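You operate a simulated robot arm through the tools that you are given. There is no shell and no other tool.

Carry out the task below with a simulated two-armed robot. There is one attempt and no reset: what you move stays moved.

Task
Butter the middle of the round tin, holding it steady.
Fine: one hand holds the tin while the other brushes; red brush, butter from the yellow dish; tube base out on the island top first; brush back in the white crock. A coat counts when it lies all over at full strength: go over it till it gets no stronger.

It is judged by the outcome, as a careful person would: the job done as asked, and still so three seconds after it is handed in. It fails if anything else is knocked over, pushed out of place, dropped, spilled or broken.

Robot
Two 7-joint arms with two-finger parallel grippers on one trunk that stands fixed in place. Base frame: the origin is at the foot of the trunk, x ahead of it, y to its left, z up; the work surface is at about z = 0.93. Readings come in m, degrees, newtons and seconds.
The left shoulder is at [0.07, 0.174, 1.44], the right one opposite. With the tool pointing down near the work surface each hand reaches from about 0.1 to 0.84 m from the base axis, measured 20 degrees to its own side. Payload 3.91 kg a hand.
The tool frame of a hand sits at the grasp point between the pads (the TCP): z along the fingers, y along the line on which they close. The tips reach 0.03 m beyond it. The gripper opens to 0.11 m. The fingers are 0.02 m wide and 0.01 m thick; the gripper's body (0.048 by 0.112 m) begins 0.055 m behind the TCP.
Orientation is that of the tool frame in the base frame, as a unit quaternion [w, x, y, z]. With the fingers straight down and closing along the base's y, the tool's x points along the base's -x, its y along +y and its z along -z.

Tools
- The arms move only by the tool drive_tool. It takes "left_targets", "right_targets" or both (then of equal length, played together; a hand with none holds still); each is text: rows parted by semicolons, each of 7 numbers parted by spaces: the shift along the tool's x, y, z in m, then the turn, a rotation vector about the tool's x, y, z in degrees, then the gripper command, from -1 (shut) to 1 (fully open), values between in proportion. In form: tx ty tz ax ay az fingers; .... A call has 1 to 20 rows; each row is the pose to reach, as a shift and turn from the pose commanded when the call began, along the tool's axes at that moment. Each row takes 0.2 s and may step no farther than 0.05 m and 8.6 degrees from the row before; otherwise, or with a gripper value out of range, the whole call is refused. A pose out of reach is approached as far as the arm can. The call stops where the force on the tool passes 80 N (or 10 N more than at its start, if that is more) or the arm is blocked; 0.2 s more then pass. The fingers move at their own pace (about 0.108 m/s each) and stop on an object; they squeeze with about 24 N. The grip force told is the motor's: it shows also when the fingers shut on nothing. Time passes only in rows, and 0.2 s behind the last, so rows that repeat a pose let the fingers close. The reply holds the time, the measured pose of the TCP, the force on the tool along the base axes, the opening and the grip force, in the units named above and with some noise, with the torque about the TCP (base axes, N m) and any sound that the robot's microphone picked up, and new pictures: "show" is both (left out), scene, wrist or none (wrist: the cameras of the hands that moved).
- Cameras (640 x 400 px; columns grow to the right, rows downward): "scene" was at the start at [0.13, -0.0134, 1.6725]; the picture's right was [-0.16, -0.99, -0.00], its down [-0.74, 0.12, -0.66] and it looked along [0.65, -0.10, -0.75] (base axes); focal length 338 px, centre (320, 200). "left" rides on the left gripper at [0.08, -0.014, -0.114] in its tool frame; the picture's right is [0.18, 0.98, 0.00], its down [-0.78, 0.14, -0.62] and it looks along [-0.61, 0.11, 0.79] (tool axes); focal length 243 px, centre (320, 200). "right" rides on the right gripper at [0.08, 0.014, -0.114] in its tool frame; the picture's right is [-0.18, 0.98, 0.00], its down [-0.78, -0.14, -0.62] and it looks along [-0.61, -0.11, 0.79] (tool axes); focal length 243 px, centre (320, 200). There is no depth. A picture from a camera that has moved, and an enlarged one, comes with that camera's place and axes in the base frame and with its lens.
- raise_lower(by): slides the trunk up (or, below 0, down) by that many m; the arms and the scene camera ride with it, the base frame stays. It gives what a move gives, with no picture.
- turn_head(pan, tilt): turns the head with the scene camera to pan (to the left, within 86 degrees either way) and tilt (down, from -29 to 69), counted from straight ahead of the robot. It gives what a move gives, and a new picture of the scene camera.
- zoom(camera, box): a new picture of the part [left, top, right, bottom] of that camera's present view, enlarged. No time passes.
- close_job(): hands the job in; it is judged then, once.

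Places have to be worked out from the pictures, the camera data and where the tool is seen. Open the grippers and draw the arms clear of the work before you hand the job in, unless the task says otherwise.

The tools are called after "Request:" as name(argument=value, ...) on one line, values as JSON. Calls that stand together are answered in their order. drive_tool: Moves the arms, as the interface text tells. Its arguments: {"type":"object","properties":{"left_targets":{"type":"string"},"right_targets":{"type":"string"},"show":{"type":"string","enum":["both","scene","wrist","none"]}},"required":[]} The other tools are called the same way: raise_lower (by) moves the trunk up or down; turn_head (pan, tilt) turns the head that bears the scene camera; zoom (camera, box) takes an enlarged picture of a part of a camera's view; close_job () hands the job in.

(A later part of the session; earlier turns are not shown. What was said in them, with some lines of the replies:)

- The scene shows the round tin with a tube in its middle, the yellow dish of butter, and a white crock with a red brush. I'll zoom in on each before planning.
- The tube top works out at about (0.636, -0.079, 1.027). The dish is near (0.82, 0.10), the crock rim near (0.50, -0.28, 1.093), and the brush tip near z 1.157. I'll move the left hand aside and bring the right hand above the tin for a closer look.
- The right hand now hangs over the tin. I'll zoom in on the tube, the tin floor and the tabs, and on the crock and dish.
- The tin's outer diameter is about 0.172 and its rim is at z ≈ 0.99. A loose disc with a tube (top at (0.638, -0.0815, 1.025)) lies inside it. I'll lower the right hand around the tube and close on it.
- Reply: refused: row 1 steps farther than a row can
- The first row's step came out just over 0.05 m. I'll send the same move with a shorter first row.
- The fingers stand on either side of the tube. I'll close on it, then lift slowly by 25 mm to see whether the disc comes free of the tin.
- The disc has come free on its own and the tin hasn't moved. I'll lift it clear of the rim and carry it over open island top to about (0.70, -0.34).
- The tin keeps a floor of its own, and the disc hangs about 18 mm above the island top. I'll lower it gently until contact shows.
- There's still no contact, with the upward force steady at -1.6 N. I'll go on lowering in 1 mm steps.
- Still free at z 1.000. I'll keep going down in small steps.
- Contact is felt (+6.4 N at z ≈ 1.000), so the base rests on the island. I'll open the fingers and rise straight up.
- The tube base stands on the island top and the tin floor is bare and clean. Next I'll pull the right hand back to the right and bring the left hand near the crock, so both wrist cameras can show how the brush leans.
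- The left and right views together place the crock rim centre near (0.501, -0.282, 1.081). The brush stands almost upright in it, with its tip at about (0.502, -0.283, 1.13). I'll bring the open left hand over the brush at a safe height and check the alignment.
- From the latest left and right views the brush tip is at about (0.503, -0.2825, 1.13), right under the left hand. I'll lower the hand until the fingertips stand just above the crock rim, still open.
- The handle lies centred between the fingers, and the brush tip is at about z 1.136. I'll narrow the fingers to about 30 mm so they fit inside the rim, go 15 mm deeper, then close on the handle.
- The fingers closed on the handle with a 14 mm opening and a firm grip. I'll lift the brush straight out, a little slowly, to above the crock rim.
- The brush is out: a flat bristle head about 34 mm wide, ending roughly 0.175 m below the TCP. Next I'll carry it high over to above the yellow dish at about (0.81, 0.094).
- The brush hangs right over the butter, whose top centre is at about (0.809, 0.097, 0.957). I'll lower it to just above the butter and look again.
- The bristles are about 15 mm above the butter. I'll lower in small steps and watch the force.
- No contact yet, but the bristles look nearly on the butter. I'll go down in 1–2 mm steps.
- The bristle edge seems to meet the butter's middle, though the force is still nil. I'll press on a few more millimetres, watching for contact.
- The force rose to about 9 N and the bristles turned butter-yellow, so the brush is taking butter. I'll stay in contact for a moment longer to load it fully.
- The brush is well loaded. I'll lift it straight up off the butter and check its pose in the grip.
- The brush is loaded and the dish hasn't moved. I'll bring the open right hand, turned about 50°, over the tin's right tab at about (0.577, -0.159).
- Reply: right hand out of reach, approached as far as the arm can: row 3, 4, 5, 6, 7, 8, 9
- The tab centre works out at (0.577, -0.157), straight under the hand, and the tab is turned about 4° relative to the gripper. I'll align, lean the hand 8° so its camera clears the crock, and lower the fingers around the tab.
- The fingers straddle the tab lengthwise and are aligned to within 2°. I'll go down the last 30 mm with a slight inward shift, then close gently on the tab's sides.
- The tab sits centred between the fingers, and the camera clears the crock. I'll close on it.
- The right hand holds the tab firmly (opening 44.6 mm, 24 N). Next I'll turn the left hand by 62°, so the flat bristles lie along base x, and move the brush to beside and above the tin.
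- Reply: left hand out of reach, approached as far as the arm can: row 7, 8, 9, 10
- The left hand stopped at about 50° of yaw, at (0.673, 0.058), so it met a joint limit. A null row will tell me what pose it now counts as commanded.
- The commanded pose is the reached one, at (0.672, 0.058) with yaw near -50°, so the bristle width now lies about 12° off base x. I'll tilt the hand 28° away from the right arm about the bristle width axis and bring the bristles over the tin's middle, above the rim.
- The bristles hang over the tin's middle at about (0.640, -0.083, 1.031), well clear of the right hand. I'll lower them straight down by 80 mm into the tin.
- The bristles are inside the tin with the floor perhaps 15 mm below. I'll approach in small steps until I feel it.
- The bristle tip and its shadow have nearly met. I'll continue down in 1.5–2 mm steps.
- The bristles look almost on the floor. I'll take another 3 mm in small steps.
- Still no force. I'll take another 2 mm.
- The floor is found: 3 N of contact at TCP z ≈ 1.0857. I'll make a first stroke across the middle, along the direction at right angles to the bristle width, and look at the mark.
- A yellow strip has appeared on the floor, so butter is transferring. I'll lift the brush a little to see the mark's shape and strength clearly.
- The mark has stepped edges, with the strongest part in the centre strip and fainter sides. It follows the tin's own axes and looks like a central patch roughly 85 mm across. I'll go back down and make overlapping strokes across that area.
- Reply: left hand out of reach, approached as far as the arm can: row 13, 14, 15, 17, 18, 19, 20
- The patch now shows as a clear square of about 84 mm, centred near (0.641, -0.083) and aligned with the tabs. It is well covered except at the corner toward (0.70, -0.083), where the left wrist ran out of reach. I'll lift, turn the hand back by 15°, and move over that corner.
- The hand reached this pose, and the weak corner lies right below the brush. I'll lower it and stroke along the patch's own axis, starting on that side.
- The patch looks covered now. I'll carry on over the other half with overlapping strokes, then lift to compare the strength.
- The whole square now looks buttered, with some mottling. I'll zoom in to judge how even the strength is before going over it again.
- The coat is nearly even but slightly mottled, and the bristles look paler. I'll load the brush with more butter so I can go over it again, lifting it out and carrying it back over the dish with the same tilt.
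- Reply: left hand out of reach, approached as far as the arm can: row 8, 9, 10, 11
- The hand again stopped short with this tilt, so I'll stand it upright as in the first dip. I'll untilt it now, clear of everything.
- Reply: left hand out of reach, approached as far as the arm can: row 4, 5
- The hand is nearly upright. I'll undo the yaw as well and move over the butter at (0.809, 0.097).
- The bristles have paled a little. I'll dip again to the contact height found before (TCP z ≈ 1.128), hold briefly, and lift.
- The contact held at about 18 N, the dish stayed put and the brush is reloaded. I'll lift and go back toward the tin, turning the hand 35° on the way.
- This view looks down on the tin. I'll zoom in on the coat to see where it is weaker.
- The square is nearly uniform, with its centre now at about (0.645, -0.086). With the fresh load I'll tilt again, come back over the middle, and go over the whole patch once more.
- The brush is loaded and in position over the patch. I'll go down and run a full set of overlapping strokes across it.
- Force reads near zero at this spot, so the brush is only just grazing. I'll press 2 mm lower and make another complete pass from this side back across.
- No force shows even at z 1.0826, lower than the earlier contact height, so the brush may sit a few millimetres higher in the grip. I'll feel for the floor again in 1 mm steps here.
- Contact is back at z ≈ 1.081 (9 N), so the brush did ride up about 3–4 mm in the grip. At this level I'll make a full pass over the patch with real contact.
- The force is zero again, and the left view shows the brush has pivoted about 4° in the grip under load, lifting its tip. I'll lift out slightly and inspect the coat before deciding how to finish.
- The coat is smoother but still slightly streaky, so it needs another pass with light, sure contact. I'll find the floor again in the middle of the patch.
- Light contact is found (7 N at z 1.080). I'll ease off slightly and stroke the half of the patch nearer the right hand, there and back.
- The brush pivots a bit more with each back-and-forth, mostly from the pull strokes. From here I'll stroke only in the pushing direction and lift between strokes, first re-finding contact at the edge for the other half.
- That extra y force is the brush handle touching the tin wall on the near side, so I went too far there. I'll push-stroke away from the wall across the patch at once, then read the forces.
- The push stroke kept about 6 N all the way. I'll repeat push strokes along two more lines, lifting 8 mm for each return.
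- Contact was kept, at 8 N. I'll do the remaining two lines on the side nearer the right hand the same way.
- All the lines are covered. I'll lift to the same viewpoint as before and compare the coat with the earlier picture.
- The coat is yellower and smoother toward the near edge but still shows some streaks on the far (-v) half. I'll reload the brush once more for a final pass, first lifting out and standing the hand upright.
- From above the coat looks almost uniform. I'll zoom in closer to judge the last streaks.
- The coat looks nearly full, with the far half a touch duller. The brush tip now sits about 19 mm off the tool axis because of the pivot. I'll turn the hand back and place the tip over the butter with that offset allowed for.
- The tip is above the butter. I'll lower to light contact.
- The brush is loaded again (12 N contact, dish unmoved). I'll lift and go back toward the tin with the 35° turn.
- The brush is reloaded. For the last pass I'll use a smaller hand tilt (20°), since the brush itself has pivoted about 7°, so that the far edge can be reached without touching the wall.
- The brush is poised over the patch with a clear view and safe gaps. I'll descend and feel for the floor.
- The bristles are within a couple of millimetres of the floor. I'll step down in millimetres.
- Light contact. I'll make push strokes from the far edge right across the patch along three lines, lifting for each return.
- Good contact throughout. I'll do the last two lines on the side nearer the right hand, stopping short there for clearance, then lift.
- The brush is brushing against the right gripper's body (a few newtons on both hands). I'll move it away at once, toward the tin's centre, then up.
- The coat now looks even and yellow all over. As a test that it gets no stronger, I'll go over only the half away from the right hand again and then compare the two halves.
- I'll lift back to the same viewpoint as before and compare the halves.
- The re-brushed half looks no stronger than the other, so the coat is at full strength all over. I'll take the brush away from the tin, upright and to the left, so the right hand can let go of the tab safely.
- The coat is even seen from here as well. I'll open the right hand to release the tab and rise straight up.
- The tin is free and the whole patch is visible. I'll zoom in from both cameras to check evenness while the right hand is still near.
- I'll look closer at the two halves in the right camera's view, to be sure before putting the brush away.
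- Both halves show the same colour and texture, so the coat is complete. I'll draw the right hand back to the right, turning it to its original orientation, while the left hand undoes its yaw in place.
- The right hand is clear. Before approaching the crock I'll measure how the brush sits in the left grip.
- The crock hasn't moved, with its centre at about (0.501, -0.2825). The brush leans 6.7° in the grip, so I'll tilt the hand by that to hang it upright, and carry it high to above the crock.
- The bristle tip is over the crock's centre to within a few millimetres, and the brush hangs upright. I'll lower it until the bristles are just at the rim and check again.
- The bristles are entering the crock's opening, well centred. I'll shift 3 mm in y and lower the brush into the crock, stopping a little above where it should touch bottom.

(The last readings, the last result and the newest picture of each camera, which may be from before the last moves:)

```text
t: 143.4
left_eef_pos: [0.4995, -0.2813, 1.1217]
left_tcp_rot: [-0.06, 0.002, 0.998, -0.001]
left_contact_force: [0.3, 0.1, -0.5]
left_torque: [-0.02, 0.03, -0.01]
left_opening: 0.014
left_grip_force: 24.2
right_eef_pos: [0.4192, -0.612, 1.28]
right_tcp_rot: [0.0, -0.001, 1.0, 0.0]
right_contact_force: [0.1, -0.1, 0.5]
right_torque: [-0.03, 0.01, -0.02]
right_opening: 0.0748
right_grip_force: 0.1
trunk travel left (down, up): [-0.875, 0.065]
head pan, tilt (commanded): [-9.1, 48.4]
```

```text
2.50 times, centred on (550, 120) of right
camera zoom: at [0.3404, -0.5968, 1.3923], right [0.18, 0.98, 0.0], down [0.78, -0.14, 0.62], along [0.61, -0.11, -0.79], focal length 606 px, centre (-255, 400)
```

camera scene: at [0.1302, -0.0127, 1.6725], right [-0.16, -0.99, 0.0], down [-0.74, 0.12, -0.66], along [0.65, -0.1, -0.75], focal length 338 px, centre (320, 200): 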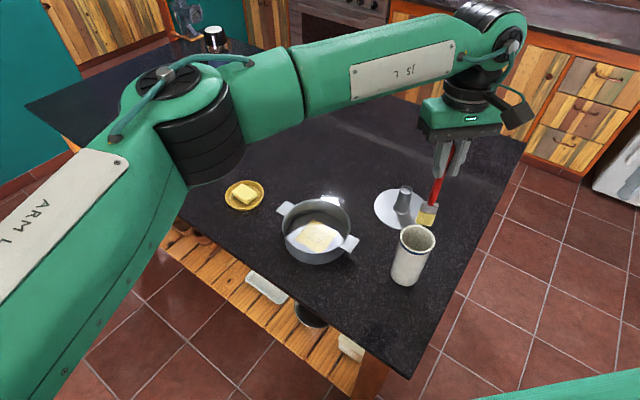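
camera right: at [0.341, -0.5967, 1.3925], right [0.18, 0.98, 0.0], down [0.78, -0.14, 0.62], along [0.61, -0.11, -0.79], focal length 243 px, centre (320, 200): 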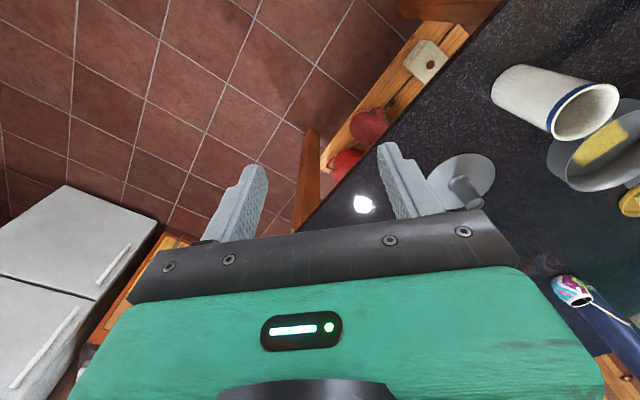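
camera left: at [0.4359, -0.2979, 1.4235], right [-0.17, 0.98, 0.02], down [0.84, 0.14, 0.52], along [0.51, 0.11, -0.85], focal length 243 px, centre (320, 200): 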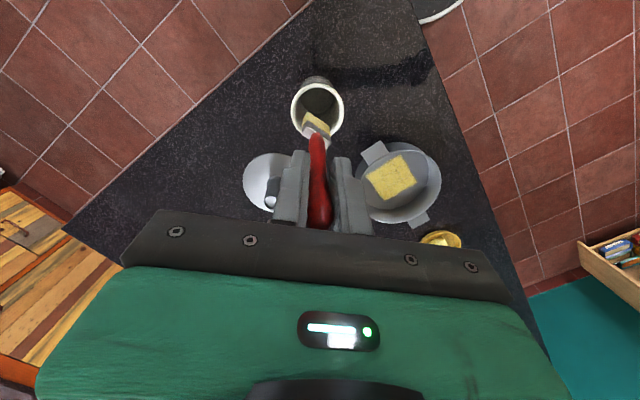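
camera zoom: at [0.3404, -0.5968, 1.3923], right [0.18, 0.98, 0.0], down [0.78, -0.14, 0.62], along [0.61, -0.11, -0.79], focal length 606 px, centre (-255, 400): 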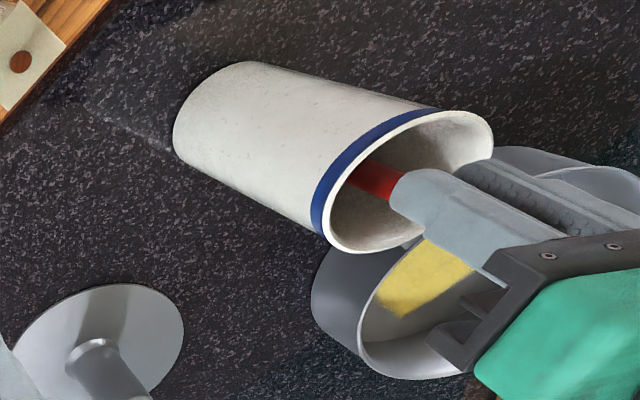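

The brush is deep inside the crock with no contact. I'll lower the last centimetre or so in small steps until it touches bottom.

Request:
drive_tool(left_targets="-0.0004 0 0.003 0 0 0 -1; -0.0007 0 0.006 0 0 0 -1; -0.0011 0 0.009 0 0 0 -1; -0.0013 0 0.011 0 0 0 -1; -0.0013 0 0.011 0 0 0 -1", show="none")

```text
t: 144.6
left_eef_pos: [0.5014, -0.2808, 1.111]
left_tcp_rot: [-0.059, 0.0, 0.998, -0.002]
left_contact_force: [-0.5, 0.2, 0.1]
left_torque: [0.03, 0.0, 0.02]
left_opening: 0.0141
left_grip_force: 24.6
right_eef_pos: [0.4186, -0.6123, 1.2799]
right_tcp_rot: [0.0, -0.001, 1.0, 0.0]
right_contact_force: [-1.1, -0.4, 1.0]
right_torque: [0.04, 0.01, -0.02]
right_opening: 0.0746
right_grip_force: 0.0
trunk travel left (down, up): [-0.875, 0.065]
head pan, tilt (commanded): [-9.1, 48.4]
```

Still free at z 1.111. I'll go on in 1.5 mm steps.

Request:
drive_tool(left_targets="-0.0002 0 0.0015 0 0 0 -1; -0.0004 0 0.003 0 0 0 -1; -0.0005 0 0.0045 0 0 0 -1; -0.0005 0 0.0045 0 0 0 -1", show="none")

Request:
zoom(camera="left", box=[240, 60, 400, 220])

```text
t: 145.6
left_eef_pos: [0.5014, -0.2799, 1.1071]
left_tcp_rot: [-0.059, 0.002, 0.998, 0.0]
left_contact_force: [0.4, 0.0, 0.7]
left_torque: [0.0, -0.01, 0.06]
left_opening: 0.014
left_grip_force: 24.4
right_eef_pos: [0.4195, -0.612, 1.2806]
right_tcp_rot: [0.0, -0.001, 1.0, 0.0]
right_contact_force: [0.5, -0.4, -0.5]
right_torque: [-0.04, -0.01, 0.01]
right_opening: 0.0746
right_grip_force: 0.0
trunk travel left (down, up): [-0.875, 0.065]
head pan, tilt (commanded): [-9.1, 48.4]
```

```text
2.50 times, centred on (320, 140) of left
camera zoom: at [0.4363, -0.2943, 1.2291], right [-0.17, 0.98, 0.02], down [0.84, 0.14, 0.52], along [0.51, 0.11, -0.85], focal length 606 px, centre (320, 350)
```

zoom: 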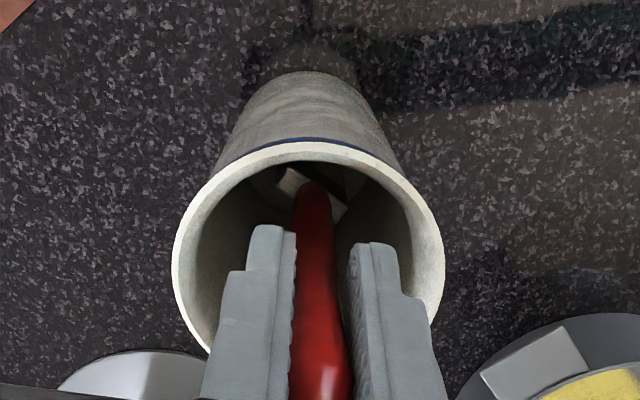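

No clear contact yet. I'll take a few more small steps.

Request:
drive_tool(left_targets="-0.0002 0 0.0015 0 0 0 -1; -0.0004 0 0.003 0 0 0 -1; -0.0004 0 0.003 0 0 0 -1", show="none")

```text
t: 146.4
left_eef_pos: [0.5018, -0.279, 1.1072]
left_tcp_rot: [-0.06, 0.002, 0.998, -0.001]
left_contact_force: [-0.6, 0.2, 2.6]
left_torque: [-0.02, -0.07, 0.0]
left_opening: 0.0139
left_grip_force: 24.1
left hand out of reach, approached as far as the arm can: row 1, 2, 3
right_eef_pos: [0.4191, -0.6114, 1.2809]
right_tcp_rot: [0.0, 0.0, 1.0, 0.0]
right_contact_force: [0.8, -0.3, 0.2]
right_torque: [-0.03, -0.03, 0.01]
right_opening: 0.075
right_grip_force: 0.1
trunk travel left (down, up): [-0.875, 0.065]
head pan, tilt (commanded): [-9.1, 48.4]
```

The hand is at its reach limit with about 2.6 N upward, so the bristle end is at or within a millimetre of the crock's bottom. I'll open slightly, rise until the fingertips clear the rim, open further, and go straight up.

Request:
drive_tool(left_targets="0 0 0 0 0 0 -0.75; 0 0 0 0 0 0 -0.6; 0 0 0 0 0 0 -0.6; 0.0006 0 -0.005 0 0 0 -0.6; 0.0015 0 -0.013 0 0 0 -0.6; 0.0018 0 -0.015 0 0 0 -0.3; 0.0018 0 -0.015 0 0 0 -0.3", show="wrist")

Request:
zoom(camera="left", box=[240, 60, 400, 220])

Request:
zoom(camera="scene", box=[370, 170, 470, 290])

Request:
zoom(camera="right", box=[460, 40, 640, 200])

```text
t: 148.0
left_eef_pos: [0.5017, -0.2794, 1.1215]
left_tcp_rot: [-0.059, 0.002, 0.998, 0.0]
left_contact_force: [0.3, -0.4, -0.3]
left_torque: [-0.03, 0.01, 0.0]
left_opening: 0.0382
left_grip_force: 0.0
right_eef_pos: [0.4196, -0.6123, 1.2806]
right_tcp_rot: [0.0, 0.0, 1.0, 0.001]
right_contact_force: [0.4, 0.1, 0.1]
right_torque: [0.0, -0.02, -0.02]
right_opening: 0.0747
right_grip_force: 0.0
trunk travel left (down, up): [-0.875, 0.065]
head pan, tilt (commanded): [-9.1, 48.4]
camera left: at [0.4366, -0.2941, 1.2444], right [-0.17, 0.98, 0.02], down [0.84, 0.14, 0.52], along [0.51, 0.11, -0.85], focal length 243 px, centre (320, 200)
```

left: 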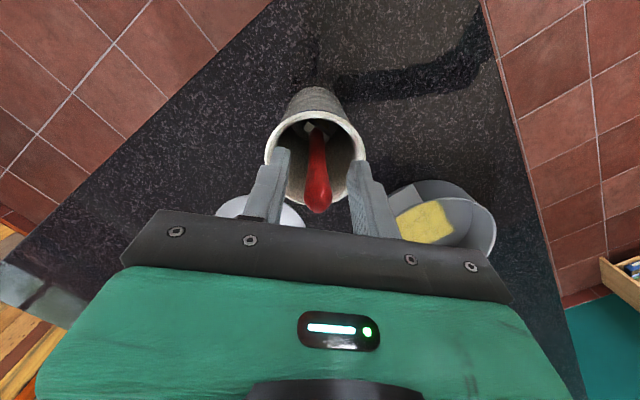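

```text
2.50 times, centred on (320, 140) of left
camera zoom: at [0.4366, -0.2941, 1.2444], right [-0.17, 0.98, 0.02], down [0.84, 0.14, 0.52], along [0.51, 0.11, -0.85], focal length 606 px, centre (320, 350)
```

zoom: 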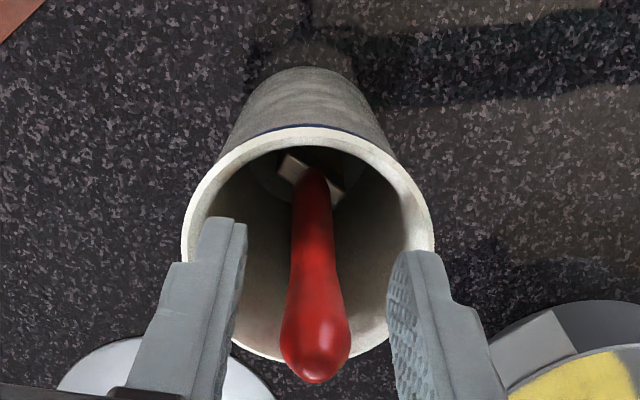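

```text
3.33 times, centred on (420, 230) of scene
camera zoom: at [0.1299, -0.0135, 1.6725], right [-0.16, -0.99, 0.0], down [-0.74, 0.12, -0.66], along [0.66, -0.1, -0.75], focal length 1125 px, centre (-13, 100)
```

zoom: 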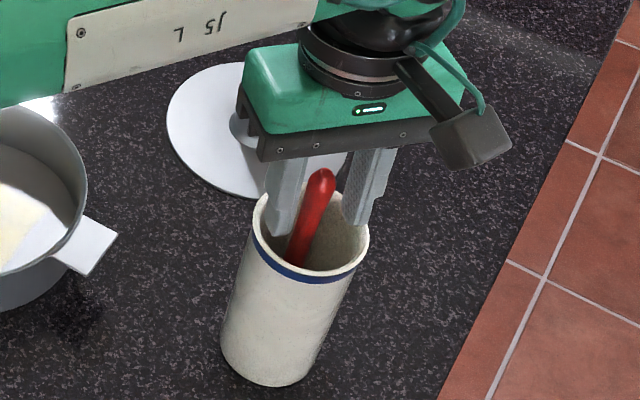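

```text
2.50 times, centred on (550, 120) of right
camera zoom: at [0.3405, -0.5968, 1.3923], right [0.18, 0.98, 0.0], down [0.78, -0.14, 0.62], along [0.61, -0.11, -0.79], focal length 606 px, centre (-255, 400)
```

zoom: 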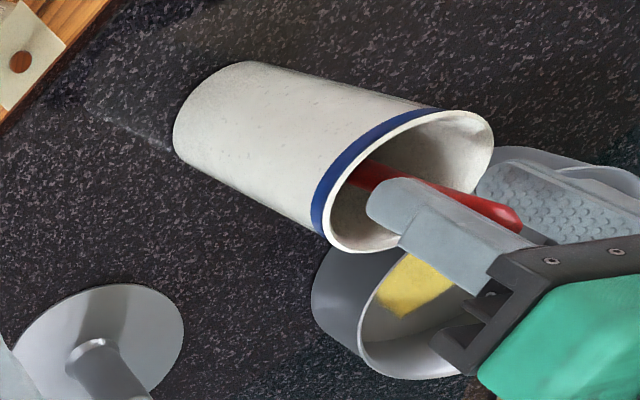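

The brush stands in the crock, free of the fingers. I'll rise straight up well clear of it.

Request:
drive_tool(left_targets="0.0023 0 -0.0199 0 0 0 -0.3; 0.0053 0 -0.0447 0 0 0 -0.3; 0.0094 0 -0.0794 0 0 0 -0.3; 0.0140 0 -0.1192 0 0 0 -0.3; 0.0187 0 -0.1589 0 0 0 -0.3; 0.0187 0 -0.1589 0 0 0 -0.3", show="both")

Request:
zoom(camera="scene", box=[370, 170, 470, 290])

Request:
zoom(camera="right", box=[460, 40, 640, 200])

```text
t: 149.4
left_eef_pos: [0.502, -0.2803, 1.2807]
left_tcp_rot: [-0.06, 0.002, 0.998, 0.0]
left_contact_force: [-0.8, 0.6, 0.4]
left_torque: [0.02, -0.02, 0.02]
left_opening: 0.0384
left_grip_force: 0.2
right_eef_pos: [0.4198, -0.6121, 1.279]
right_tcp_rot: [0.001, -0.001, 1.0, 0.0]
right_contact_force: [-0.1, 0.6, -0.1]
right_torque: [-0.02, 0.0, 0.0]
right_opening: 0.0746
right_grip_force: 0.1
trunk travel left (down, up): [-0.875, 0.065]
head pan, tilt (commanded): [-9.1, 48.4]
camera scene: at [0.1302, -0.0137, 1.6725], right [-0.16, -0.99, 0.0], down [-0.74, 0.12, -0.66], along [0.65, -0.1, -0.75], focal length 338 px, centre (320, 200)
camera left: at [0.4371, -0.2944, 1.4043], right [-0.17, 0.98, 0.02], down [0.84, 0.14, 0.52], along [0.51, 0.11, -0.85], focal length 243 px, centre (320, 200)
```

scene: 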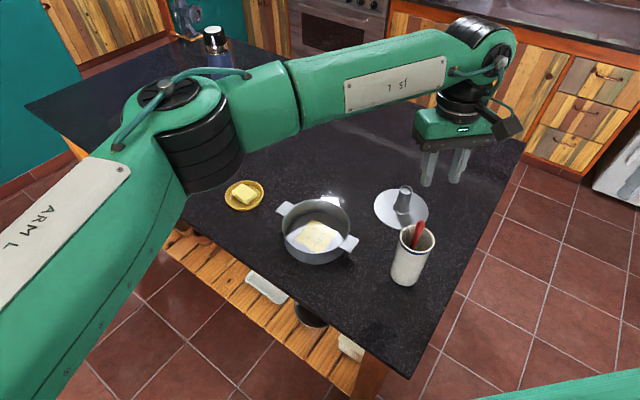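
left: 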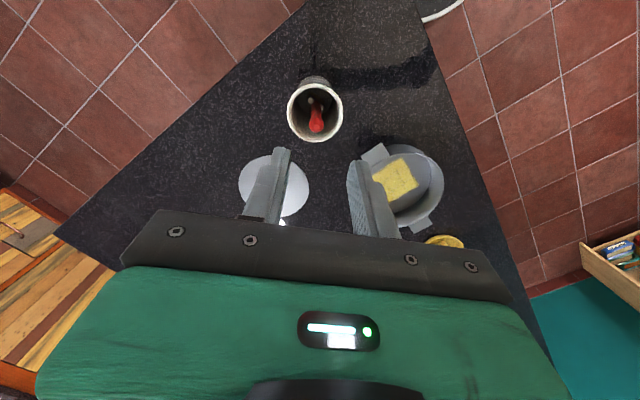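

```text
3.33 times, centred on (420, 230) of scene
camera zoom: at [0.1302, -0.0137, 1.6725], right [-0.16, -0.99, 0.0], down [-0.74, 0.12, -0.66], along [0.65, -0.1, -0.75], focal length 1125 px, centre (-13, 100)
```

zoom: 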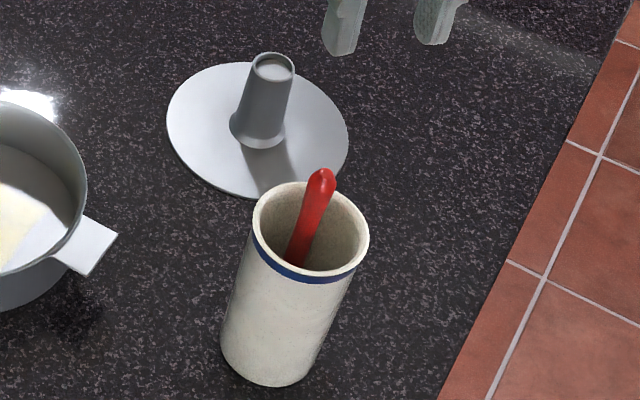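

```text
2.50 times, centred on (550, 120) of right
camera zoom: at [0.3408, -0.597, 1.3921], right [0.18, 0.98, 0.0], down [0.78, -0.14, 0.61], along [0.61, -0.11, -0.79], focal length 606 px, centre (-255, 400)
```

zoom: 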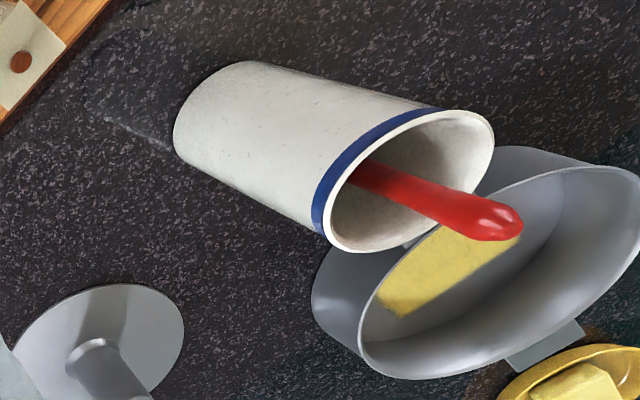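

The brush stands in the crock just as it did at the start. I'll withdraw the left hand high and to the left, untilting it, and open both grippers.

Request:
drive_tool(left_targets="-0.006 0.0415 -0.0069 0 0 0 0; -0.012 0.083 -0.0138 0 -2.2 0 0.5; -0.018 0.1245 -0.0207 0 -4.5 0 1; -0.024 0.166 -0.0276 0 -6.7 0 1; -0.03 0.2075 -0.0345 0 -6.7 0 1; -0.036 0.249 -0.0414 0 -6.7 0 1; -0.042 0.2905 -0.0483 0 -6.7 0 1; -0.048 0.332 -0.0552 0 -6.7 0 1; -0.054 0.3735 -0.0621 0 -6.7 0 1; -0.06 0.415 -0.069 0 -6.7 0 1; -0.066 0.4565 -0.0759 0 -6.7 0 1; -0.072 0.498 -0.0828 0 -6.7 0 1; -0.078 0.54 -0.0897 0 -6.7 0 1; -0.078 0.54 -0.0897 0 -6.7 0 1", right_targets="0 0 0 0 0 0 0.5; 0 0 0 0 0 0 1; 0 0 0 0 0 0 1; 0 0 0 0 0 0 1; 0 0 0 0 0 0 1; 0 0 0 0 0 0 1; 0 0 0 0 0 0 1; 0 0 0 0 0 0 1; 0 0 0 0 0 0 1; 0 0 0 0 0 0 1; 0 0 0 0 0 0 1; 0 0 0 0 0 0 1; 0 0 0 0 0 0 1; 0 0 0 0 0 0 1", show="both")

Request:
zoom(camera="scene", box=[260, 170, 460, 300])

Request:
zoom(camera="scene", box=[270, 190, 370, 270])

```text
t: 152.4
left_eef_pos: [0.5917, 0.2609, 1.3616]
left_tcp_rot: [0.0, 0.002, 1.0, 0.0]
left_contact_force: [0.0, -0.2, 0.1]
left_torque: [0.02, 0.0, 0.0]
left_opening: 0.1098
left_grip_force: 0.1
right_eef_pos: [0.4196, -0.6116, 1.2803]
right_tcp_rot: [-0.001, -0.001, 1.0, 0.0]
right_contact_force: [0.2, -0.9, -0.4]
right_torque: [0.02, 0.0, 0.0]
right_opening: 0.1099
right_grip_force: 0.1
trunk travel left (down, up): [-0.875, 0.065]
head pan, tilt (commanded): [-9.1, 48.4]
camera scene: at [0.1301, -0.0141, 1.6725], right [-0.16, -0.99, 0.0], down [-0.74, 0.12, -0.66], along [0.65, -0.1, -0.75], focal length 338 px, centre (320, 200)
camera right: at [0.3407, -0.5973, 1.392], right [0.18, 0.98, 0.0], down [0.78, -0.14, 0.61], along [0.61, -0.11, -0.79], focal length 243 px, centre (320, 200)
camera left: at [0.5123, 0.2459, 1.4754], right [-0.17, 0.98, 0.0], down [0.78, 0.14, 0.61], along [0.6, 0.11, -0.79], focal length 243 px, centre (320, 200)
```

scene: 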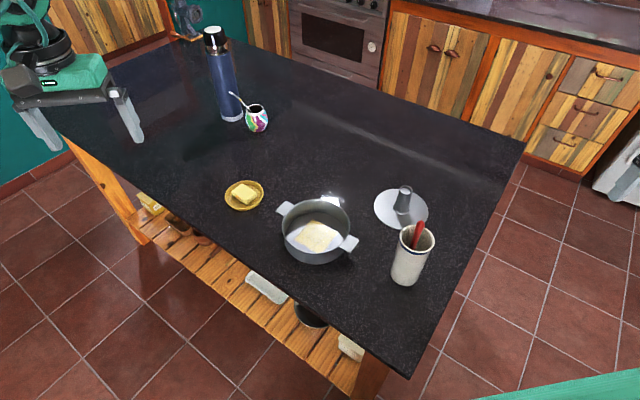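
right: 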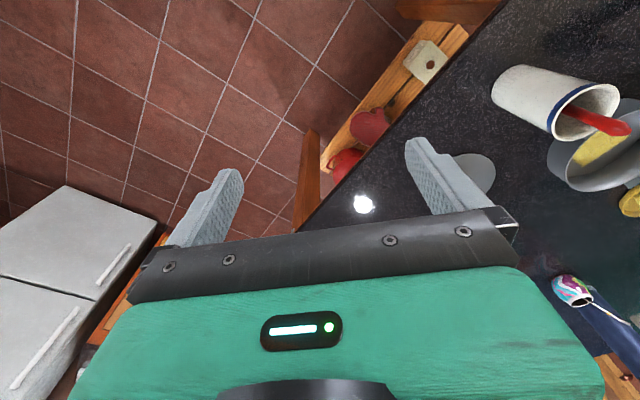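
left: 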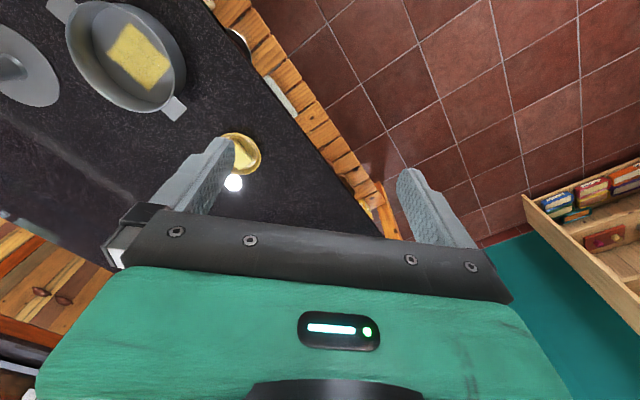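

```text
3.08 times, centred on (360, 235) of scene
camera zoom: at [0.1301, -0.0141, 1.6725], right [-0.16, -0.99, 0.0], down [-0.74, 0.12, -0.66], along [0.65, -0.1, -0.75], focal length 1038 px, centre (197, 92)
```

zoom: 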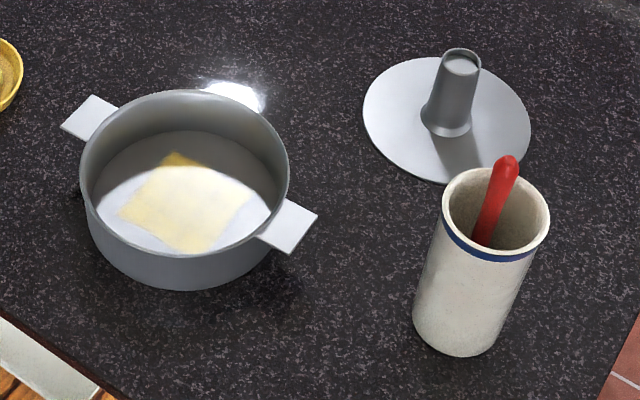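

```text
5.00 times, centred on (320, 230) of scene
camera zoom: at [0.1301, -0.0141, 1.6725], right [-0.16, -0.99, 0.0], down [-0.74, 0.12, -0.66], along [0.65, -0.1, -0.75], focal length 1688 px, centre (320, 50)
```

zoom: 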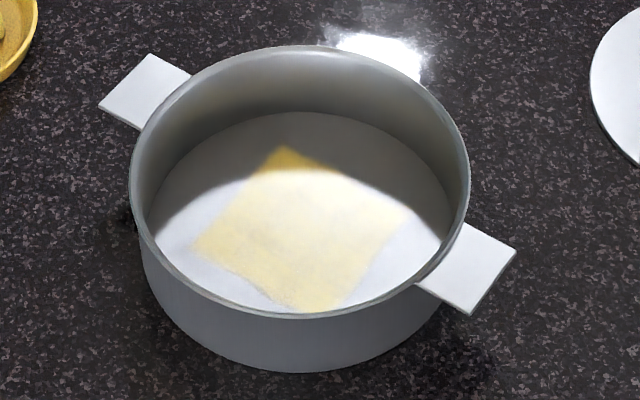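

Everything is in place: tube base on the island, brush in the crock, dish, thermos and gourd untouched, and both hands open and clear. I'll take one last close look at the coat and the surroundings.

Request:
zoom(camera="left", box=[85, 5, 195, 105])

Request:
zoom(camera="right", box=[470, 50, 640, 210])

Request:
zoom(camera="scene", box=[190, 20, 310, 220])

```text
4.00 times, centred on (140, 55) of left
camera zoom: at [0.5123, 0.2459, 1.4754], right [-0.17, 0.98, 0.0], down [0.78, 0.14, 0.61], along [0.6, 0.11, -0.79], focal length 970 px, centre (1040, 780)
```

zoom: 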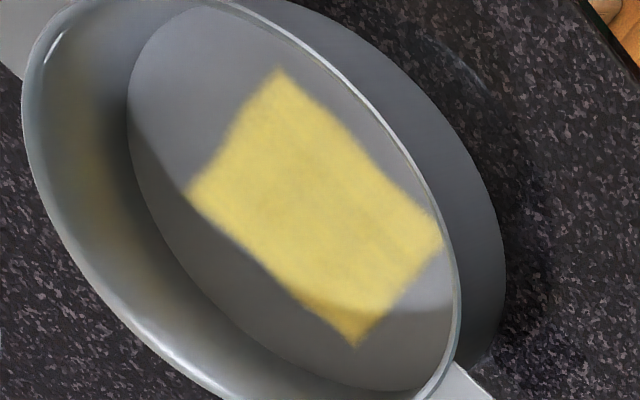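

```text
2.50 times, centred on (555, 130) of right
camera zoom: at [0.3407, -0.5973, 1.392], right [0.18, 0.98, 0.0], down [0.78, -0.14, 0.61], along [0.61, -0.11, -0.79], focal length 606 px, centre (-268, 375)
```

zoom: 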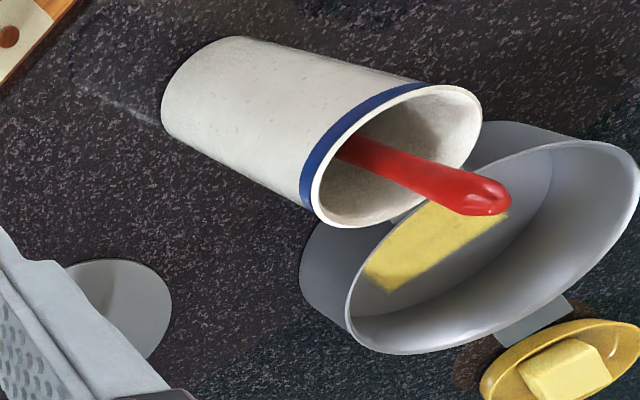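

```text
2.00 times, centred on (250, 120) of scene
camera zoom: at [0.1301, -0.0141, 1.6725], right [-0.16, -0.99, 0.0], down [-0.74, 0.12, -0.66], along [0.65, -0.1, -0.75], focal length 675 px, centre (460, 360)
```

zoom: 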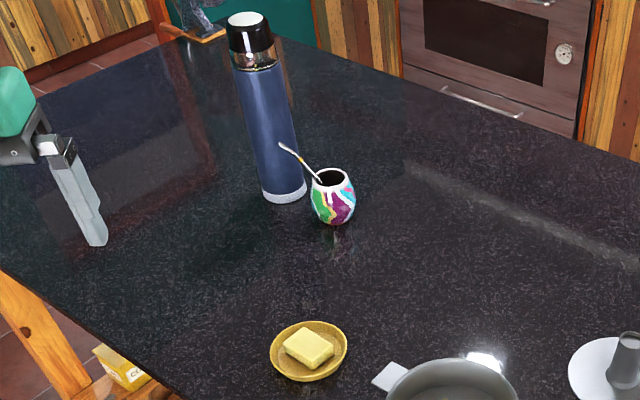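

The coat is even over the whole middle patch. The tube base is on the island top, the brush stands in the white crock, and nothing else has moved. Both grippers are open and clear, so I'm handing the job in.

Request:
close_job()

```text
The job is handed in.
```

I buttered the middle of the tin and handed the job in. The square patch in the centre of the floor, about 85 mm across, has an even coat. When I went over half of it again, that half looked no stronger than the rest.

- **Tube base:** I took it out first. It stands on the island top to the right of the tin.
- **Holding:** The right hand held the tin by its right-hand tab through all the brushing, and the left hand used the red brush with butter from the yellow dish. The tin still shifted by roughly 7 mm.
- **Brush:** It is back in the white crock, standing upright. It pivoted about 7° in the grip while brushing.
- **Contacts:** The brush handle pressed the tin wall once, and the brush touched the right gripper once, both with a few newtons.
- **Everything else:** I saw no movement in the dish, thermos, gourd or crock, and nothing was spilled or knocked over. Both grippers are open and clear.
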